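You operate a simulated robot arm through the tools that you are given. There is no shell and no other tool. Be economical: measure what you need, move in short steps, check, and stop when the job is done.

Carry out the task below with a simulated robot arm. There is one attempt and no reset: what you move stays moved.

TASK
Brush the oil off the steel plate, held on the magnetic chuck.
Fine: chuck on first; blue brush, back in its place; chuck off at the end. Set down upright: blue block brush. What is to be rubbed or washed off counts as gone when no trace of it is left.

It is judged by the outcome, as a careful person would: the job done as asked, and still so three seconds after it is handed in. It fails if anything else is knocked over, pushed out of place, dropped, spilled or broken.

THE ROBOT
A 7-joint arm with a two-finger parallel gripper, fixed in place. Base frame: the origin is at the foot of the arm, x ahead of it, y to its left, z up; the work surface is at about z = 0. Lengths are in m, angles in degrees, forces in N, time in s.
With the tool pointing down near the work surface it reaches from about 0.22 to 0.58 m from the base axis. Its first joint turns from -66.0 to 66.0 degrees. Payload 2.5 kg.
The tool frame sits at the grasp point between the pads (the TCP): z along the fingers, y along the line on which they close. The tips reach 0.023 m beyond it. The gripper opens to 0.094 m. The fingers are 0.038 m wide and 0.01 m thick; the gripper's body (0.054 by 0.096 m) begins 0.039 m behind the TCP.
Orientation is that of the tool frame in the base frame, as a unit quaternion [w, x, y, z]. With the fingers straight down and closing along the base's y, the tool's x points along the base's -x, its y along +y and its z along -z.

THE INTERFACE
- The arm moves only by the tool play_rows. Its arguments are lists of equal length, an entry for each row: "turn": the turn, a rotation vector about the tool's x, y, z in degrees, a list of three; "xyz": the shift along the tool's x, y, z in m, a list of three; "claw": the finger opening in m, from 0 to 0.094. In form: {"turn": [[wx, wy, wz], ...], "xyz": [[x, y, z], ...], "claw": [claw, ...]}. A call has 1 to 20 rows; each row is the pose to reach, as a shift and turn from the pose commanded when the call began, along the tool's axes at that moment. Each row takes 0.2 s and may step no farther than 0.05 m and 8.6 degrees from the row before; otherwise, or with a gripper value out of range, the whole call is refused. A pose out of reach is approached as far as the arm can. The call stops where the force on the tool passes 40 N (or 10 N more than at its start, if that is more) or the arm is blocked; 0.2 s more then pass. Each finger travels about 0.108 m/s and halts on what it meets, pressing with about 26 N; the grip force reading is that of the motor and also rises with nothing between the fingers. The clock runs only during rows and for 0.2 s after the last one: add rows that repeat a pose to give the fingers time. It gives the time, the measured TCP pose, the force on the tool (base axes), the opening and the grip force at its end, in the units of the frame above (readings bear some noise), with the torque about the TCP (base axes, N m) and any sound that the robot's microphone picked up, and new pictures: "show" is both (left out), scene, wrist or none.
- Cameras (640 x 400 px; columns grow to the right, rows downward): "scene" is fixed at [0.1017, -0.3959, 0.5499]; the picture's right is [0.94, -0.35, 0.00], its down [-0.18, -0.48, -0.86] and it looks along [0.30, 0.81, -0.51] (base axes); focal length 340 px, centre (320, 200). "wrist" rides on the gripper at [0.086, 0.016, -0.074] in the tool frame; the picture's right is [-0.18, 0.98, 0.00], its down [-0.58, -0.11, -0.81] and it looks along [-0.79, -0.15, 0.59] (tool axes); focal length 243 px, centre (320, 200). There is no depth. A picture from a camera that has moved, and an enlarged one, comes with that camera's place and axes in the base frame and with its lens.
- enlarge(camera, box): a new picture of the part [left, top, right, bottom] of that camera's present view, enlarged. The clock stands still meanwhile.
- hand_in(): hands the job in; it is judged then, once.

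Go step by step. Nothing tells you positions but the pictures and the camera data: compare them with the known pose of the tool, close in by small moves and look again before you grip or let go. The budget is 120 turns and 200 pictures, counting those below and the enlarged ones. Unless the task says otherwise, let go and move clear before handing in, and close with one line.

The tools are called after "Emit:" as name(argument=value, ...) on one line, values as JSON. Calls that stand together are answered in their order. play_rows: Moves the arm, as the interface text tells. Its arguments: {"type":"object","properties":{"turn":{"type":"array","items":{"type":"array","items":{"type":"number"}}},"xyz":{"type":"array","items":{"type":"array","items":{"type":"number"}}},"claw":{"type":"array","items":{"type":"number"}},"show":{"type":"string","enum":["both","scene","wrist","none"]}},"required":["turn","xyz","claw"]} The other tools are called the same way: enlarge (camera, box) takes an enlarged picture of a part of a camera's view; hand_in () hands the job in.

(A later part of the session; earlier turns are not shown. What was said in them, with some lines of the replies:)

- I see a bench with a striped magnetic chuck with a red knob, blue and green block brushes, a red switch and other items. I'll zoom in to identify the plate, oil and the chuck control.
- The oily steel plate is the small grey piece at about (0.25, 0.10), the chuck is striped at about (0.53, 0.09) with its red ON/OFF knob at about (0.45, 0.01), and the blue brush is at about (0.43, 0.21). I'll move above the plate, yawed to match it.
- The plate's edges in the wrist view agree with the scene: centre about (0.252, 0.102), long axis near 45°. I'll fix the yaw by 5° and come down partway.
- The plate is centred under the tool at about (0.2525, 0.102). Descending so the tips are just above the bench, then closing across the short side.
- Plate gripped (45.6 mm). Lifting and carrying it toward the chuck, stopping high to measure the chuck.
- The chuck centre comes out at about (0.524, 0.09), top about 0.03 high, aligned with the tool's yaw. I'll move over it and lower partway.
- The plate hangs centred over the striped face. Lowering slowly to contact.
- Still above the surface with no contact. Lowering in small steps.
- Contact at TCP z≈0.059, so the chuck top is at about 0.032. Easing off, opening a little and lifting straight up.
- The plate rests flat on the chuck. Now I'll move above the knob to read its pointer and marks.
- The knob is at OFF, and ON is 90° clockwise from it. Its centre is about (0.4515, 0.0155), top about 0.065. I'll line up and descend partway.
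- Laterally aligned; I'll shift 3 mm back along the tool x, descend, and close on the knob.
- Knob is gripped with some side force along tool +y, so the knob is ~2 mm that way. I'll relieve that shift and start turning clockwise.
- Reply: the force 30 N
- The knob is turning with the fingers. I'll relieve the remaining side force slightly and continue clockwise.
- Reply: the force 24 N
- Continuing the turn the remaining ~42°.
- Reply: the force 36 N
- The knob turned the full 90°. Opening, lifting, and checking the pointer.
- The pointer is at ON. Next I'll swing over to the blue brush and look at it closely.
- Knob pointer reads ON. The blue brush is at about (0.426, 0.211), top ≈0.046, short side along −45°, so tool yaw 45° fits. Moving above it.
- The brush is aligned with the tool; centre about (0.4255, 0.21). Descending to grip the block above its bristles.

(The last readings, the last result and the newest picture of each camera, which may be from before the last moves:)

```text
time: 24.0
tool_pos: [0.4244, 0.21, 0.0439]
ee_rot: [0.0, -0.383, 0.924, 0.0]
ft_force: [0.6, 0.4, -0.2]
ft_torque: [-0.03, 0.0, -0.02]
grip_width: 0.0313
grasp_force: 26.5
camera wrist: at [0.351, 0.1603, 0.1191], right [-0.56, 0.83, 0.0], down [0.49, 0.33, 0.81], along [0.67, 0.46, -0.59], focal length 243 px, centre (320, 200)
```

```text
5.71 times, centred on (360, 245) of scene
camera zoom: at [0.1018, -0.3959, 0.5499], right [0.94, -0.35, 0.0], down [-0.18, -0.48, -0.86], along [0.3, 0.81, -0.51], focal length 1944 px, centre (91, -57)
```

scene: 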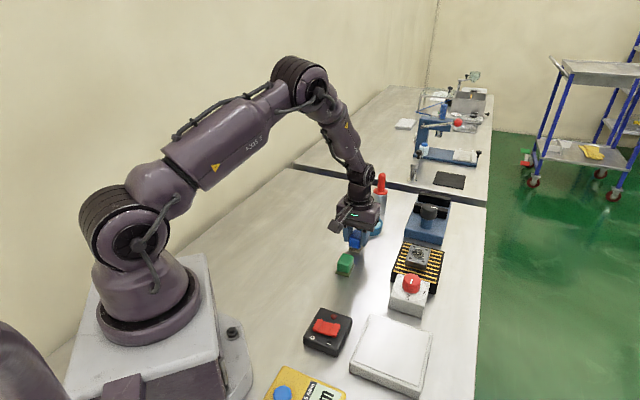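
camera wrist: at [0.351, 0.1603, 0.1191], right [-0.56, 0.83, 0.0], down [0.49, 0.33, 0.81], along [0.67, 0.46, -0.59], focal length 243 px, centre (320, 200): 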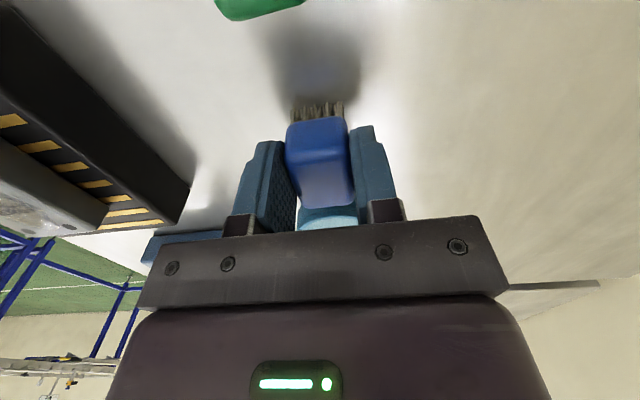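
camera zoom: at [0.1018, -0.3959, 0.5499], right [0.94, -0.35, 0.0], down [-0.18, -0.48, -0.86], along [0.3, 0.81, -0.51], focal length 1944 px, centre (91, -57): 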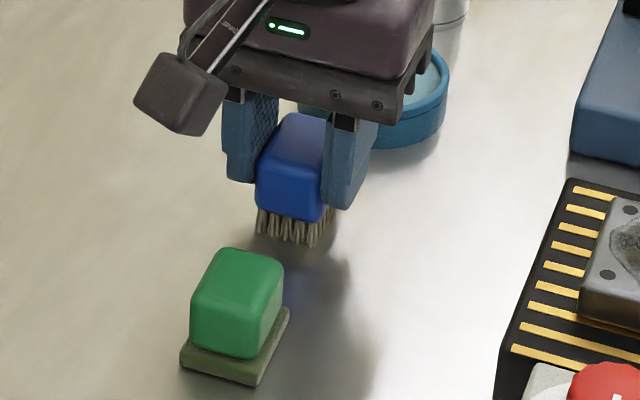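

Brush held (31 mm). Lifting and carrying it over the plate.

Emit:
play_rows(turn=[[0, 0, 0], [0, 0, 0], [0, 0, 0], [0, 0, 0], [0, 0, 0], [0, 0, 0], [0, 0, 0], [0, 0, 0], [0, 0, 0]], xyz=[[0, 0, -0.03], [0, 0, -0.07], [0, 0, -0.1], [0.0045, -0.038, -0.1], [0.009, -0.076, -0.1], [0.0135, -0.114, -0.1], [0.0175, -0.152, -0.1], [0.0175, -0.152, -0.065], [0.0175, -0.152, -0.065]], claw=[0.015, 0.015, 0.015, 0.015, 0.015, 0.015, 0.015, 0.015, 0.015])

Emit:
enlarge(camera="scene", box=[370, 210, 470, 310])

```text
time: 26.0
tool_pos: [0.5225, 0.0885, 0.1067]
ee_rot: [0.0, -0.383, 0.924, 0.001]
ft_force: [0.5, -0.5, -0.5]
ft_torque: [0.01, -0.01, 0.0]
grip_width: 0.0315
grasp_force: 26.1
camera wrist: at [0.4497, 0.0387, 0.1814], right [-0.56, 0.83, 0.0], down [0.49, 0.33, 0.81], along [0.67, 0.46, -0.59], focal length 243 px, centre (320, 200)
```

scene: 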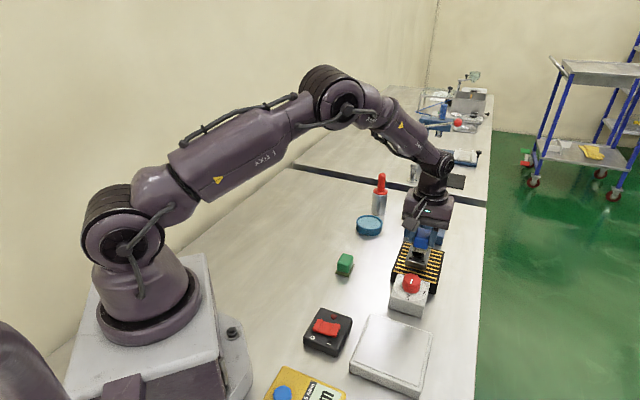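
wrist: 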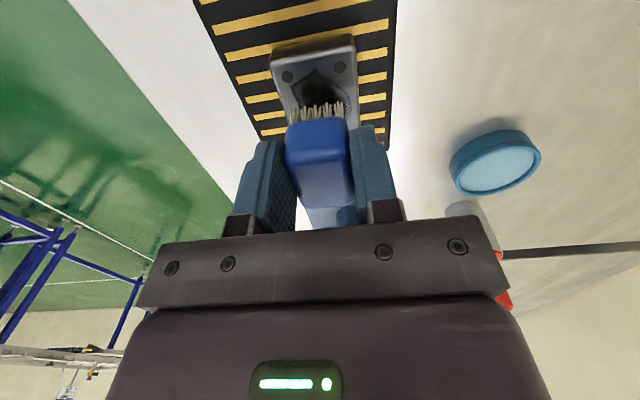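

```text
4.00 times, centred on (420, 260) of scene
camera zoom: at [0.1017, -0.3959, 0.5499], right [0.94, -0.35, 0.0], down [-0.18, -0.48, -0.86], along [0.3, 0.81, -0.51], focal length 1361 px, centre (-80, -40)
```

zoom: 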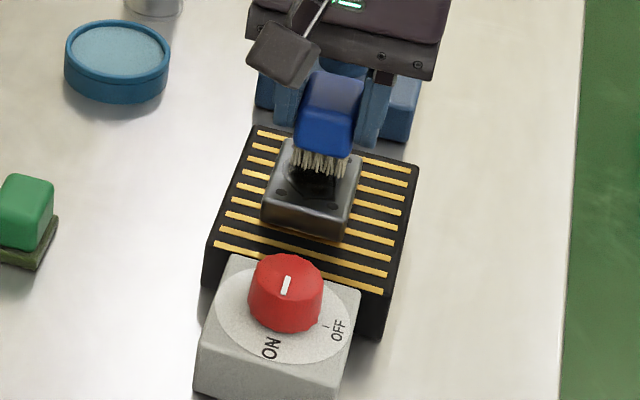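

Brush is over the oily area. Lowering slowly until the bristles touch.

Emit:
play_rows(turn=[[0, 0, 0], [0, 0, 0], [0, 0, 0], [0, 0, 0]], xyz=[[0, 0, 0.008], [0, 0, 0.012], [0, 0, 0.014], [0, 0, 0.014]], claw=[0.015, 0.015, 0.015, 0.015], show="none")

```text
time: 27.0
tool_pos: [0.5229, 0.0891, 0.0966]
ee_rot: [0.002, -0.382, 0.924, -0.001]
ft_force: [-6.5, -3.0, 18.1]
ft_torque: [-0.06, 0.24, -0.01]
grip_width: 0.0314
grasp_force: 25.6
```

Contact at about 18 N. I'll ease 1 mm and make overlapping strokes over the plate.

Emit:
play_rows(turn=[[0, 0, 0], [0, 0, 0], [0, 0, 0], [0, 0, 0], [0, 0, 0], [0, 0, 0], [0, 0, 0], [0, 0, 0], [0, 0, 0], [0, 0, 0], [0, 0, 0], [0, 0, 0], [0, 0, 0], [0, 0, 0]], xyz=[[0, 0, -0.001], [0.012, 0, -0.001], [0, 0, -0.001], [-0.012, 0, -0.001], [-0.012, 0.008, -0.001], [0, 0.008, -0.001], [0.012, 0.008, -0.001], [0.012, -0.008, -0.001], [0, -0.008, -0.001], [-0.012, -0.008, -0.001], [-0.012, 0, -0.001], [0, 0, -0.001], [0.012, 0, -0.001], [0, 0, -0.001]], claw=[0.015, 0.015, 0.015, 0.015, 0.015, 0.015, 0.015, 0.015, 0.015, 0.015, 0.015, 0.015, 0.015, 0.015])

Emit:
enlarge(camera="scene", box=[370, 210, 470, 310])

```text
time: 30.0
tool_pos: [0.5206, 0.089, 0.0974]
ee_rot: [-0.001, -0.383, 0.924, -0.001]
ft_force: [0.2, -1.1, 0.3]
ft_torque: [0.0, 0.03, 0.04]
grip_width: 0.0313
grasp_force: 25.8
camera wrist: at [0.4475, 0.0389, 0.1716], right [-0.56, 0.83, 0.0], down [0.49, 0.33, 0.81], along [0.66, 0.46, -0.59], focal length 243 px, centre (320, 200)
```

scene: 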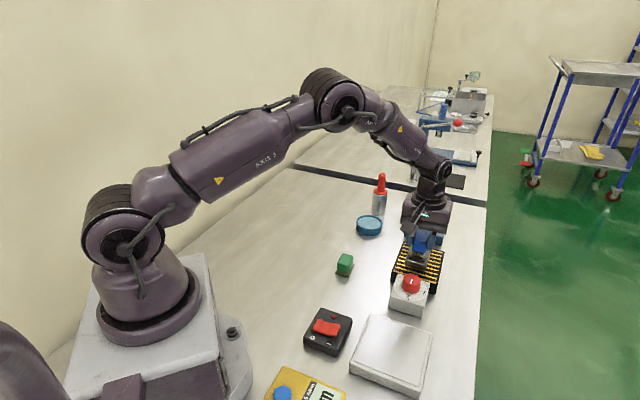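
wrist: 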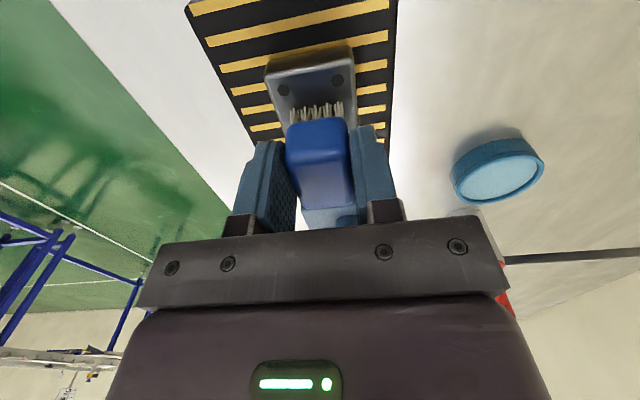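

```text
4.00 times, centred on (420, 260) of scene
camera zoom: at [0.1017, -0.3959, 0.5499], right [0.94, -0.35, 0.0], down [-0.18, -0.48, -0.86], along [0.3, 0.81, -0.51], focal length 1361 px, centre (-80, -40)
```

zoom: 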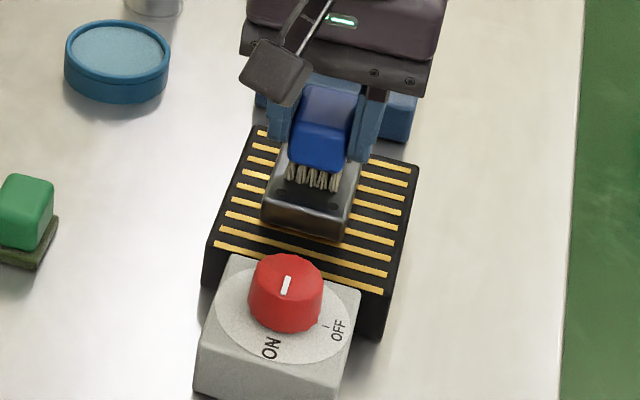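

The near part of the plate already looks cleaner. Lifting aside to look at what is left.

Emit:
play_rows(turn=[[0, 0, 0], [0, 0, 0], [0, 0, 0], [0, 0, 0]], xyz=[[0, 0, -0.03], [0, 0, -0.06], [0.04, 0.03, -0.06], [0.04, 0.06, -0.06]], claw=[0.015, 0.015, 0.015, 0.015], show="wrist")

Emit:
enlarge(camera="scene", box=[390, 225, 450, 285])

Emit:
enlarge(camera="wrist", box=[180, 60, 300, 180])

```text
time: 31.0
tool_pos: [0.4508, 0.1027, 0.1587]
ee_rot: [0.001, -0.383, 0.924, 0.0]
ft_force: [-0.1, -0.1, 0.1]
ft_torque: [-0.03, -0.03, 0.03]
grip_width: 0.0314
grasp_force: 26.6
camera wrist: at [0.3768, 0.0518, 0.2326], right [-0.56, 0.83, 0.0], down [0.49, 0.33, 0.81], along [0.67, 0.46, -0.59], focal length 243 px, centre (320, 200)
```

wrist: 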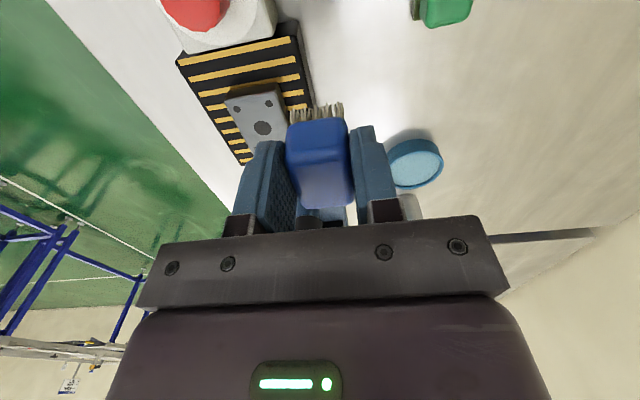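

```text
6.67 times, centred on (420, 255) of scene
camera zoom: at [0.1017, -0.3959, 0.5499], right [0.94, -0.35, 0.0], down [-0.18, -0.48, -0.86], along [0.3, 0.81, -0.51], focal length 2268 px, centre (-347, -167)
```

zoom: 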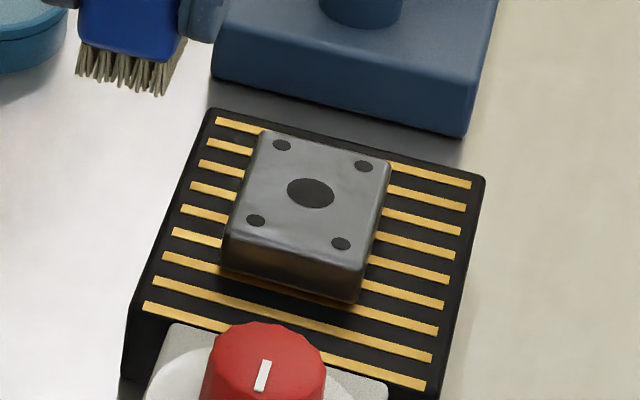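

```text
3.33 times, centred on (240, 120) of wrist
camera zoom: at [0.3768, 0.0518, 0.2326], right [-0.56, 0.83, 0.0], down [0.49, 0.33, 0.81], along [0.67, 0.46, -0.59], focal length 809 px, centre (587, 467)
```

zoom: 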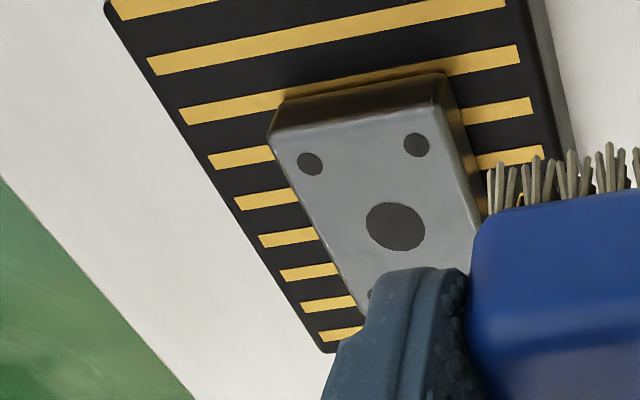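

The plate looks clean; the central dark disc looks like a bore, matching the corner holes. Zooming further to be sure no trace remains.

Emit:
enlarge(camera="scene", box=[408, 240, 432, 260])

```text
16.00 times, centred on (420, 250) of scene
camera zoom: at [0.1017, -0.3959, 0.5499], right [0.94, -0.35, 0.0], down [-0.18, -0.48, -0.86], along [0.3, 0.81, -0.51], focal length 5444 px, centre (-1280, -600)
```

zoom: 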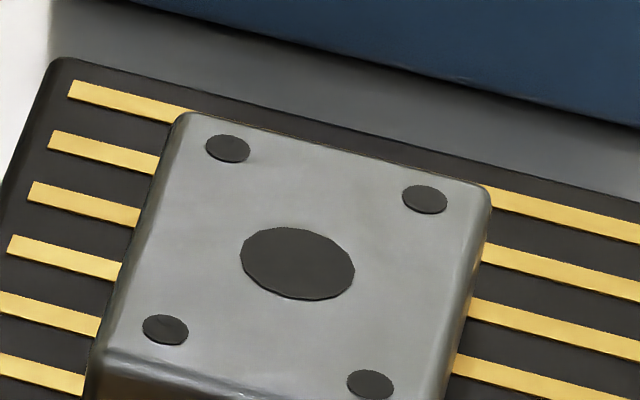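

The plate is clean. Carrying the brush back to its exact pick-up spot, stopping just above the bench.

Emit:
play_rows(turn=[[0, 0, 0], [0, 0, 0], [0, 0, 0], [0, 0, 0], [0, 0, 0], [0, 0, 0], [0, 0, 0]], xyz=[[-0.019, 0.03, 0], [-0.038, 0.061, 0], [-0.0575, 0.092, 0], [-0.0575, 0.092, 0.04], [-0.0575, 0.092, 0.08], [-0.0575, 0.092, 0.104], [-0.0575, 0.092, 0.104]], claw=[0.015, 0.015, 0.015, 0.015, 0.015, 0.015, 0.015])

Emit:
enlarge(camera="scene", box=[325, 210, 395, 280])

```text
time: 32.6
tool_pos: [0.4282, 0.208, 0.0524]
ee_rot: [0.0, -0.382, 0.924, 0.0]
ft_force: [0.1, 0.3, -0.2]
ft_torque: [-0.01, 0.0, 0.02]
grip_width: 0.0313
grasp_force: 25.9
camera wrist: at [0.3542, 0.1583, 0.1264], right [-0.56, 0.83, 0.0], down [0.49, 0.33, 0.81], along [0.67, 0.46, -0.59], focal length 243 px, centre (320, 200)
```

scene: 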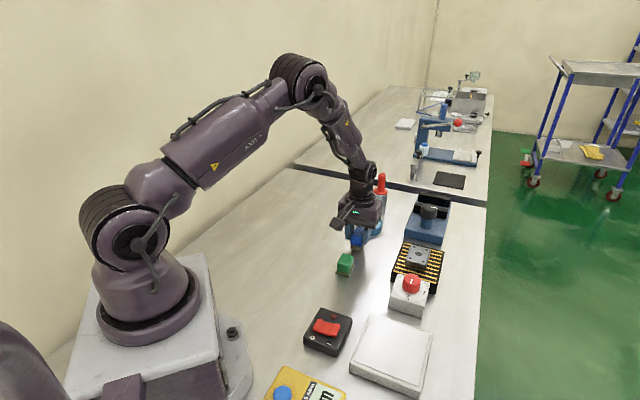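
wrist: 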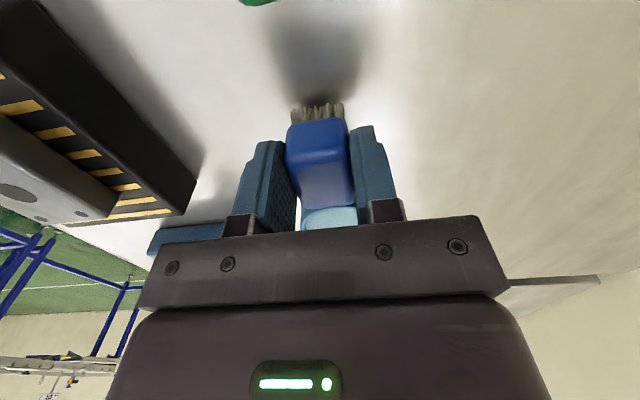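

```text
5.71 times, centred on (360, 245) of scene
camera zoom: at [0.1018, -0.3959, 0.5499], right [0.94, -0.35, 0.0], down [-0.18, -0.48, -0.86], along [0.3, 0.81, -0.51], focal length 1944 px, centre (91, -57)
```

zoom: 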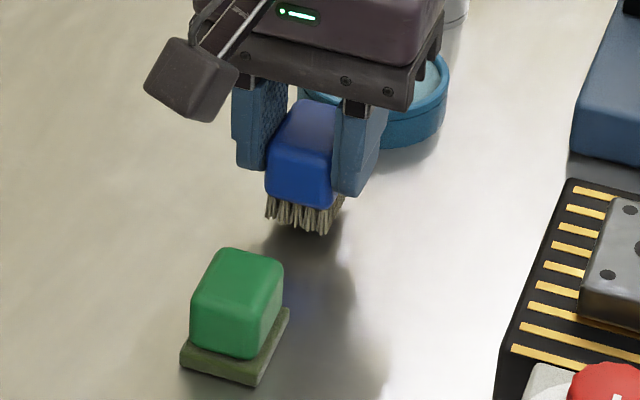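

The readout and picture both show I'm ~4 mm off the pick-up spot. Correcting and lowering to touch.

Emit:
play_rows(turn=[[0, 0, 0], [0, 0, 0], [0, 0, 0], [0, 0, 0]], xyz=[[0.0013, 0.0041, 0], [0.0013, 0.0041, 0.004], [0.0013, 0.0041, 0.0065], [0.0013, 0.0041, 0.0065]], claw=[0.015, 0.015, 0.015, 0.015], show="none")

Emit:
enlarge(camera="scene", box=[325, 210, 395, 280])

```text
time: 33.6
tool_pos: [0.4226, 0.2104, 0.046]
ee_rot: [0.001, -0.383, 0.924, 0.0]
ft_force: [0.3, -0.7, -0.3]
ft_torque: [0.0, 0.0, -0.02]
grip_width: 0.0318
grasp_force: 25.6
```

```text
5.71 times, centred on (360, 245) of scene
camera zoom: at [0.1018, -0.3959, 0.5499], right [0.94, -0.35, 0.0], down [-0.18, -0.48, -0.86], along [0.3, 0.81, -0.51], focal length 1944 px, centre (91, -57)
```

zoom: 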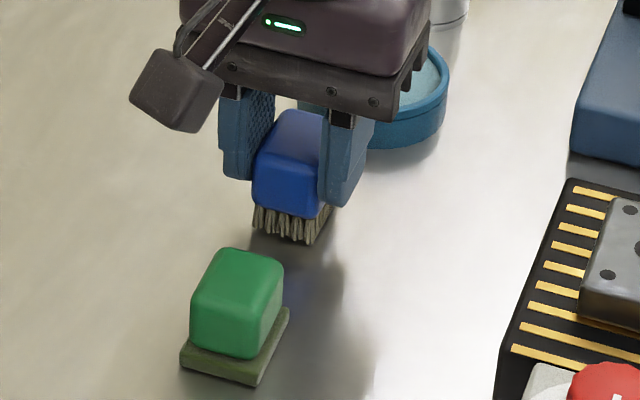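

Now about 1.7 mm past; trimming that and lowering to the bench.

Emit:
play_rows(turn=[[0, 0, 0], [0, 0, 0], [0, 0, 0]], xyz=[[-0.0007, -0.0016, 0], [-0.0007, -0.0016, 0.0015], [-0.0007, -0.0016, 0.0025]], claw=[0.015, 0.015, 0.015], show="none")

Emit:
enlarge(camera="scene", box=[325, 210, 395, 280])

```text
time: 34.4
tool_pos: [0.4261, 0.2117, 0.0438]
ee_rot: [0.0, -0.383, 0.924, 0.0]
ft_force: [-1.8, -1.4, 7.5]
ft_torque: [-0.02, 0.08, 0.01]
grip_width: 0.0313
grasp_force: 26.2
```

```text
5.71 times, centred on (360, 245) of scene
camera zoom: at [0.1017, -0.3959, 0.5499], right [0.94, -0.35, 0.0], down [-0.18, -0.48, -0.86], along [0.3, 0.81, -0.51], focal length 1944 px, centre (91, -57)
```

zoom: 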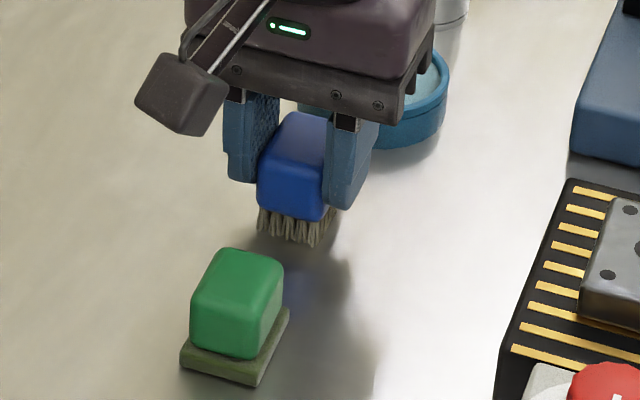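

The brush is touching the bench (7.5 N) in the same place as at pick-up. Releasing and lifting straight up.

Emit:
play_rows(turn=[[0, 0, 0], [0, 0, 0], [0, 0, 0], [0, 0, 0], [0, 0, 0], [0, 0, 0]], xyz=[[0, 0, -0.0005], [0, 0, -0.0005], [0, 0, -0.0005], [0, 0, -0.03], [0, 0, -0.07], [0, 0, -0.11]], claw=[0.035, 0.06, 0.07, 0.07, 0.07, 0.07])

Emit:
enlarge(camera="scene", box=[325, 210, 395, 280])

```text
time: 35.8
tool_pos: [0.4195, 0.2103, 0.1524]
ee_rot: [0.0, -0.382, 0.924, 0.0]
ft_force: [-1.0, 0.8, 0.0]
ft_torque: [0.02, -0.01, 0.0]
grip_width: 0.0701
grasp_force: 0.0
camera wrist: at [0.3468, 0.1602, 0.2266], right [-0.56, 0.83, 0.0], down [0.49, 0.33, 0.81], along [0.67, 0.45, -0.59], focal length 243 px, centre (320, 200)
```

scene: 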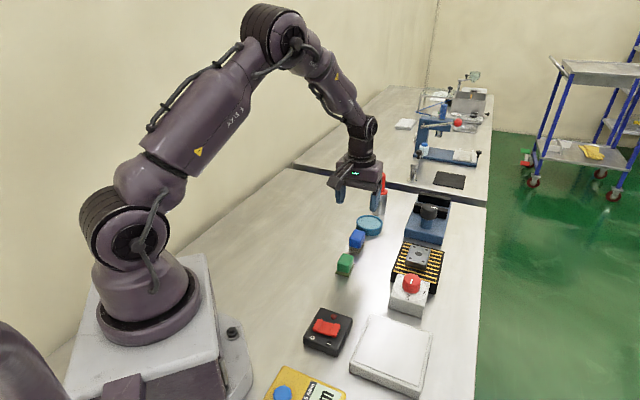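
wrist: 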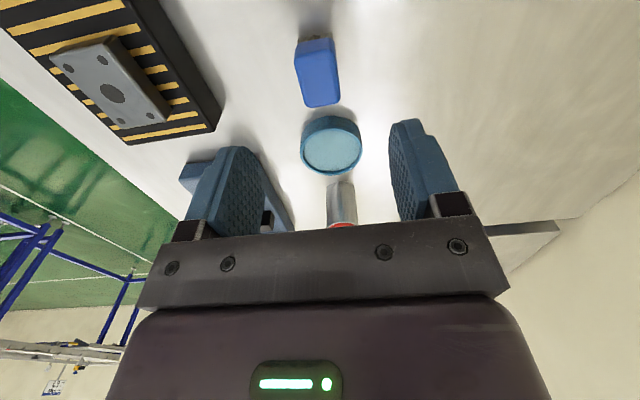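

```text
5.71 times, centred on (360, 245) of scene
camera zoom: at [0.1018, -0.3959, 0.5499], right [0.94, -0.35, 0.0], down [-0.18, -0.48, -0.86], along [0.3, 0.81, -0.51], focal length 1944 px, centre (91, -57)
```

zoom: 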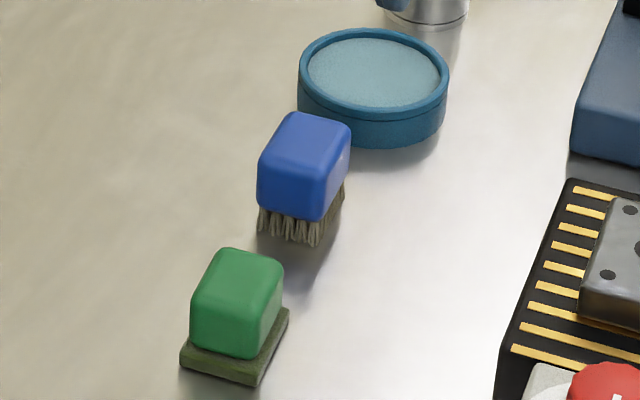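

The brush stands upright back in its place. Now swinging to above the knob at the −45° yaw to turn it back to OFF.

Emit:
play_rows(turn=[[0, 0, 7.5], [0, 0, 15], [0, 0, 22.5], [0, 0, 30], [0, 0, 37.5], [0, 0, 45], [0, 0, 52.5], [0, 0, 60], [0, 0, 67.5], [0, 0, 75], [0, 0, 82.5], [0, 0, 90], [0, 0, 90], [0, 0, 90]], xyz=[[0.0097, -0.0132, 0], [0.0193, -0.0263, 0], [0.029, -0.0395, 0], [0.0387, -0.0527, 0], [0.0483, -0.0658, 0], [0.058, -0.079, 0], [0.0677, -0.0922, 0], [0.0773, -0.1053, 0], [0.087, -0.1185, 0], [0.0967, -0.1317, 0], [0.1063, -0.1448, 0], [0.116, -0.158, 0], [0.116, -0.158, 0], [0.116, -0.158, 0]], claw=[0.07, 0.07, 0.07, 0.07, 0.07, 0.07, 0.07, 0.07, 0.07, 0.07, 0.07, 0.07, 0.07, 0.07])

```text
time: 38.8
tool_pos: [0.4526, 0.0149, 0.1523]
ee_rot: [0.0, 0.383, 0.924, -0.001]
ft_force: [0.3, 0.4, 0.0]
ft_torque: [0.01, -0.02, -0.01]
grip_width: 0.0699
grasp_force: 0.0
camera wrist: at [0.4029, 0.0874, 0.2277], right [0.83, 0.56, 0.0], down [0.33, -0.49, 0.81], along [0.45, -0.67, -0.59], focal length 243 px, centre (320, 200)
```

scene: 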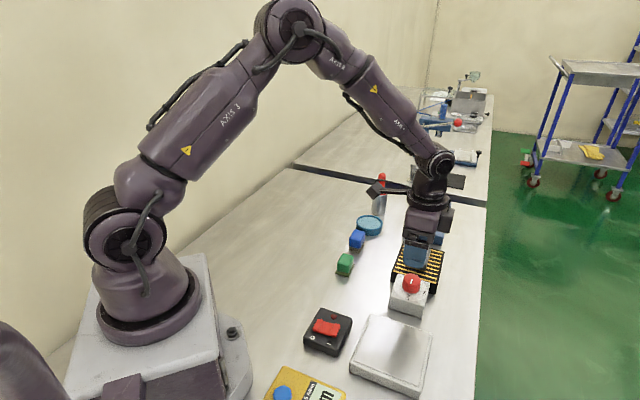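
wrist: 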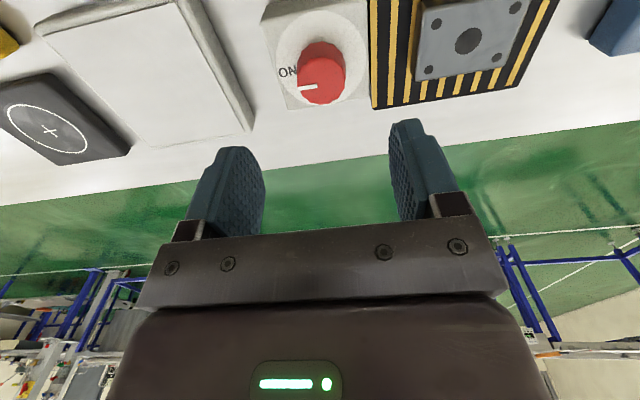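

Aligned over the knob. Descending and closing on it.

Emit:
play_rows(turn=[[0, 0, 0], [0, 0, 0], [0, 0, 0], [0, 0, 0], [0, 0, 0], [0, 0, 0], [0, 0, 0]], xyz=[[0.0004, 0.002, 0.04], [0.0004, 0.002, 0.07], [0.0004, 0.002, 0.081], [0.0004, 0.002, 0.081], [0.0004, 0.002, 0.081], [0.0004, 0.002, 0.081], [0.0004, 0.002, 0.081]], claw=[0.07, 0.07, 0.07, 0.05, 0.025, 0.02, 0.02], show="wrist")

```text
time: 40.4
tool_pos: [0.4527, 0.0183, 0.0714]
ee_rot: [-0.001, 0.383, 0.924, -0.003]
ft_force: [-10.3, -10.7, 0.3]
ft_torque: [0.12, 0.53, -0.02]
grip_width: 0.0341
grasp_force: 45.2
camera wrist: at [0.4025, 0.0895, 0.1456], right [0.83, 0.56, 0.0], down [0.34, -0.49, 0.81], along [0.45, -0.67, -0.59], focal length 243 px, centre (320, 200)
```

wrist: 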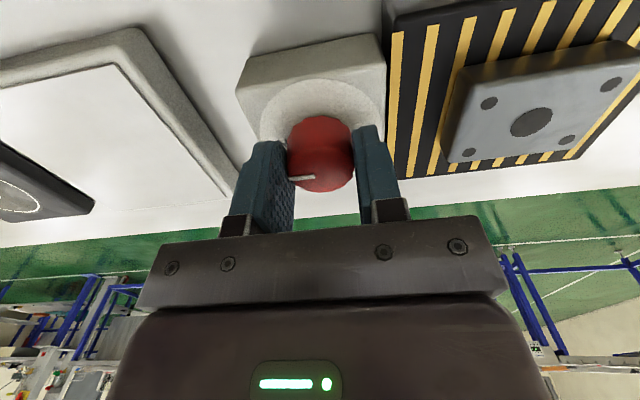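

Gripped with little side force. Turning counterclockwise, first half.

Emit:
play_rows(turn=[[0, 0, 0], [0, 0, -8], [0, 0, -16], [0, 0, -24], [0, 0, -32], [0, 0, -40], [0, 0, -45]], xyz=[[0, -0.0006, 0], [0, -0.0006, 0], [0, -0.0006, 0], [0, -0.0006, 0], [0, -0.0006, 0], [0, -0.0006, 0], [0, -0.0006, 0]], claw=[0.02, 0.02, 0.02, 0.02, 0.02, 0.02, 0.02], show="wrist")

```text
time: 42.0
tool_pos: [0.4524, 0.0159, 0.0706]
ee_rot: [-0.005, 0.0, 1.0, -0.002]
ft_force: [-12.2, -19.3, -11.0]
ft_torque: [-0.38, 1.44, -0.04]
grip_width: 0.034
grasp_force: 44.9
camera wrist: at [0.3656, 0.0318, 0.1463], right [0.18, 0.98, -0.01], down [0.59, -0.11, 0.8], along [0.79, -0.15, -0.6], focal length 243 px, centre (320, 200)
```

wrist: 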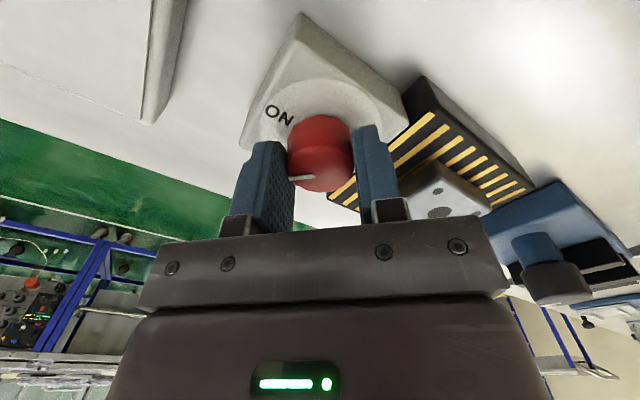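

Knob turning well. Second half, with a slight side-force relief.

Emit:
play_rows(turn=[[0, 0, 0], [0, 0, -8], [0, 0, -16], [0, 0, -24], [0, 0, -32], [0, 0, -40], [0, 0, -45], [0, 0, -45]], xyz=[[0.0005, -0.0008, 0], [0.0005, -0.0008, 0], [0.0005, -0.0008, 0], [0.0005, -0.0008, 0], [0.0005, -0.0008, 0], [0.0005, -0.0008, 0], [0.0005, -0.0008, 0], [0.0005, -0.0008, 0]], claw=[0.02, 0.02, 0.02, 0.02, 0.02, 0.02, 0.02, 0.02], show="wrist")

Emit:
enlarge(camera="scene", box=[370, 210, 470, 310])

```text
time: 43.8
tool_pos: [0.4529, 0.0141, 0.0712]
ee_rot: [-0.003, -0.383, 0.924, 0.0]
ft_force: [-16.5, -16.7, -6.2]
ft_torque: [-0.53, 0.2, -0.09]
grip_width: 0.0339
grasp_force: 44.3
camera wrist: at [0.3798, -0.0354, 0.1464], right [-0.56, 0.83, 0.0], down [0.49, 0.34, 0.8], along [0.66, 0.45, -0.6], focal length 243 px, centre (320, 200)
```

wrist: 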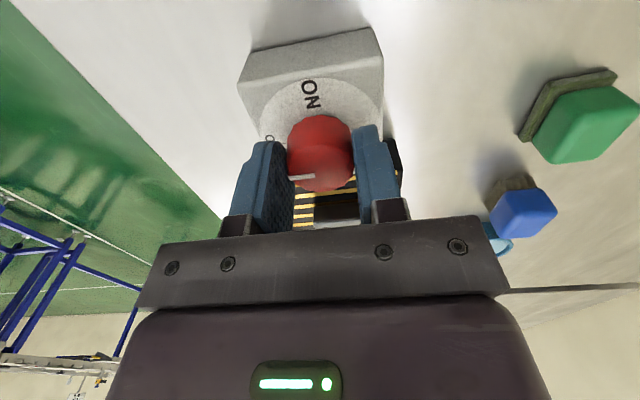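

```text
4.00 times, centred on (420, 260) of scene
camera zoom: at [0.1018, -0.3959, 0.5499], right [0.94, -0.35, 0.0], down [-0.18, -0.48, -0.86], along [0.3, 0.81, -0.51], focal length 1361 px, centre (-80, -40)
```

zoom: 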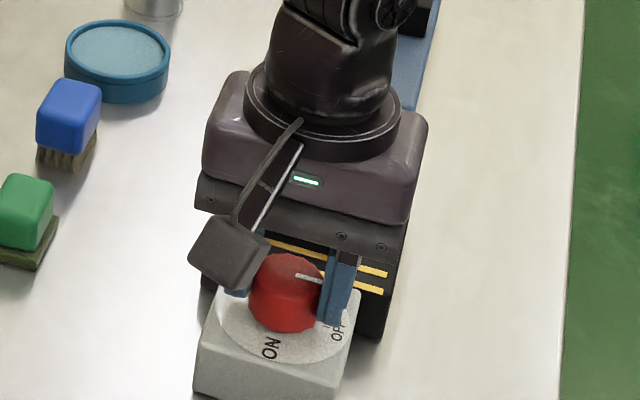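

Back at OFF by the look of it. Opening, lifting, and backing off to check the result.

Emit:
play_rows(turn=[[0, 0, 0], [0, 0, 0], [0, 0, 0], [0, 0, 0], [0, 0, 0], [0, 0, 0], [0, 0, 0], [0, 0, 0]], xyz=[[0, 0, 0], [0, 0, 0], [0, 0, -0.045], [0, 0, -0.09], [0, 0, -0.13], [0.04, 0.02, -0.13], [0.07, 0.05, -0.13], [0.07, 0.05, -0.13]], claw=[0.06, 0.07, 0.07, 0.07, 0.07, 0.07, 0.07, 0.07])

Emit:
enlarge(camera="scene", box=[370, 220, 470, 320])

Emit:
enlarge(camera="scene", box=[330, 170, 490, 270])

```text
time: 45.6
tool_pos: [0.3683, -0.0004, 0.2001]
ee_rot: [0.0, -0.382, 0.924, 0.0]
ft_force: [0.5, -0.4, 0.0]
ft_torque: [0.04, 0.01, 0.0]
grip_width: 0.0702
grasp_force: 0.1
camera wrist: at [0.2948, -0.0498, 0.2746], right [-0.56, 0.83, 0.0], down [0.49, 0.33, 0.81], along [0.67, 0.46, -0.59], focal length 243 px, centre (320, 200)
```

scene: 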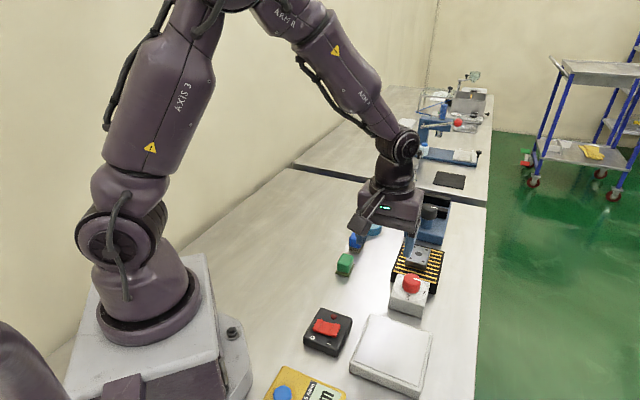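
wrist: 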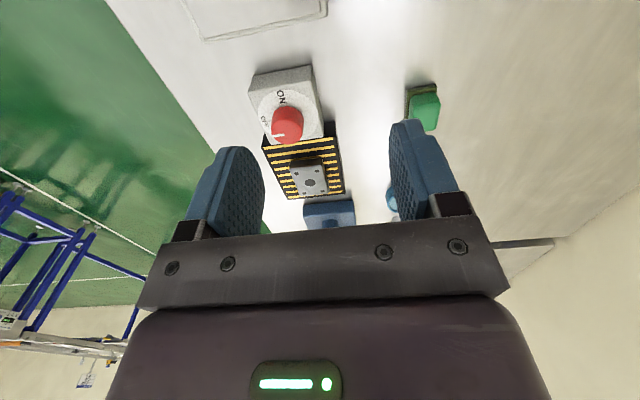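

```text
4.00 times, centred on (420, 270) of scene
camera zoom: at [0.1017, -0.3959, 0.5499], right [0.94, -0.35, 0.0], down [-0.18, -0.48, -0.86], along [0.3, 0.81, -0.51], focal length 1361 px, centre (-80, -80)
```

zoom: 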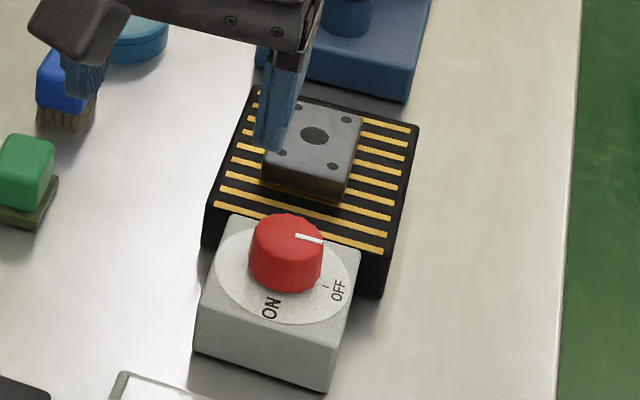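

```text
4.00 times, centred on (410, 220) of scene
camera zoom: at [0.1017, -0.3959, 0.5499], right [0.94, -0.35, 0.0], down [-0.18, -0.48, -0.86], along [0.3, 0.81, -0.51], focal length 1361 px, centre (-40, 120)
```

zoom: 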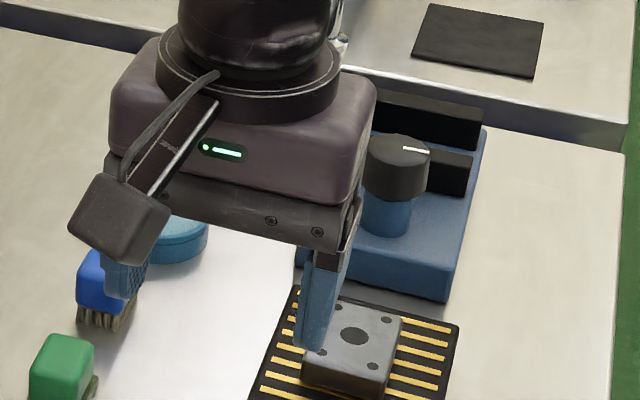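

The pointer matches its original OFF position, the plate is clean and still on the chuck, and the blue brush is upright in its place. The arm is clear of everything, so I'm handing in.

Emit:
hand_in()

```text
The job is handed in.
```

The oil is brushed off the steel plate with no visible trace left. The chuck was switched on before brushing and off at the end. The blue brush stands upright about 3 mm from its original spot, and the plate is still on the chuck.
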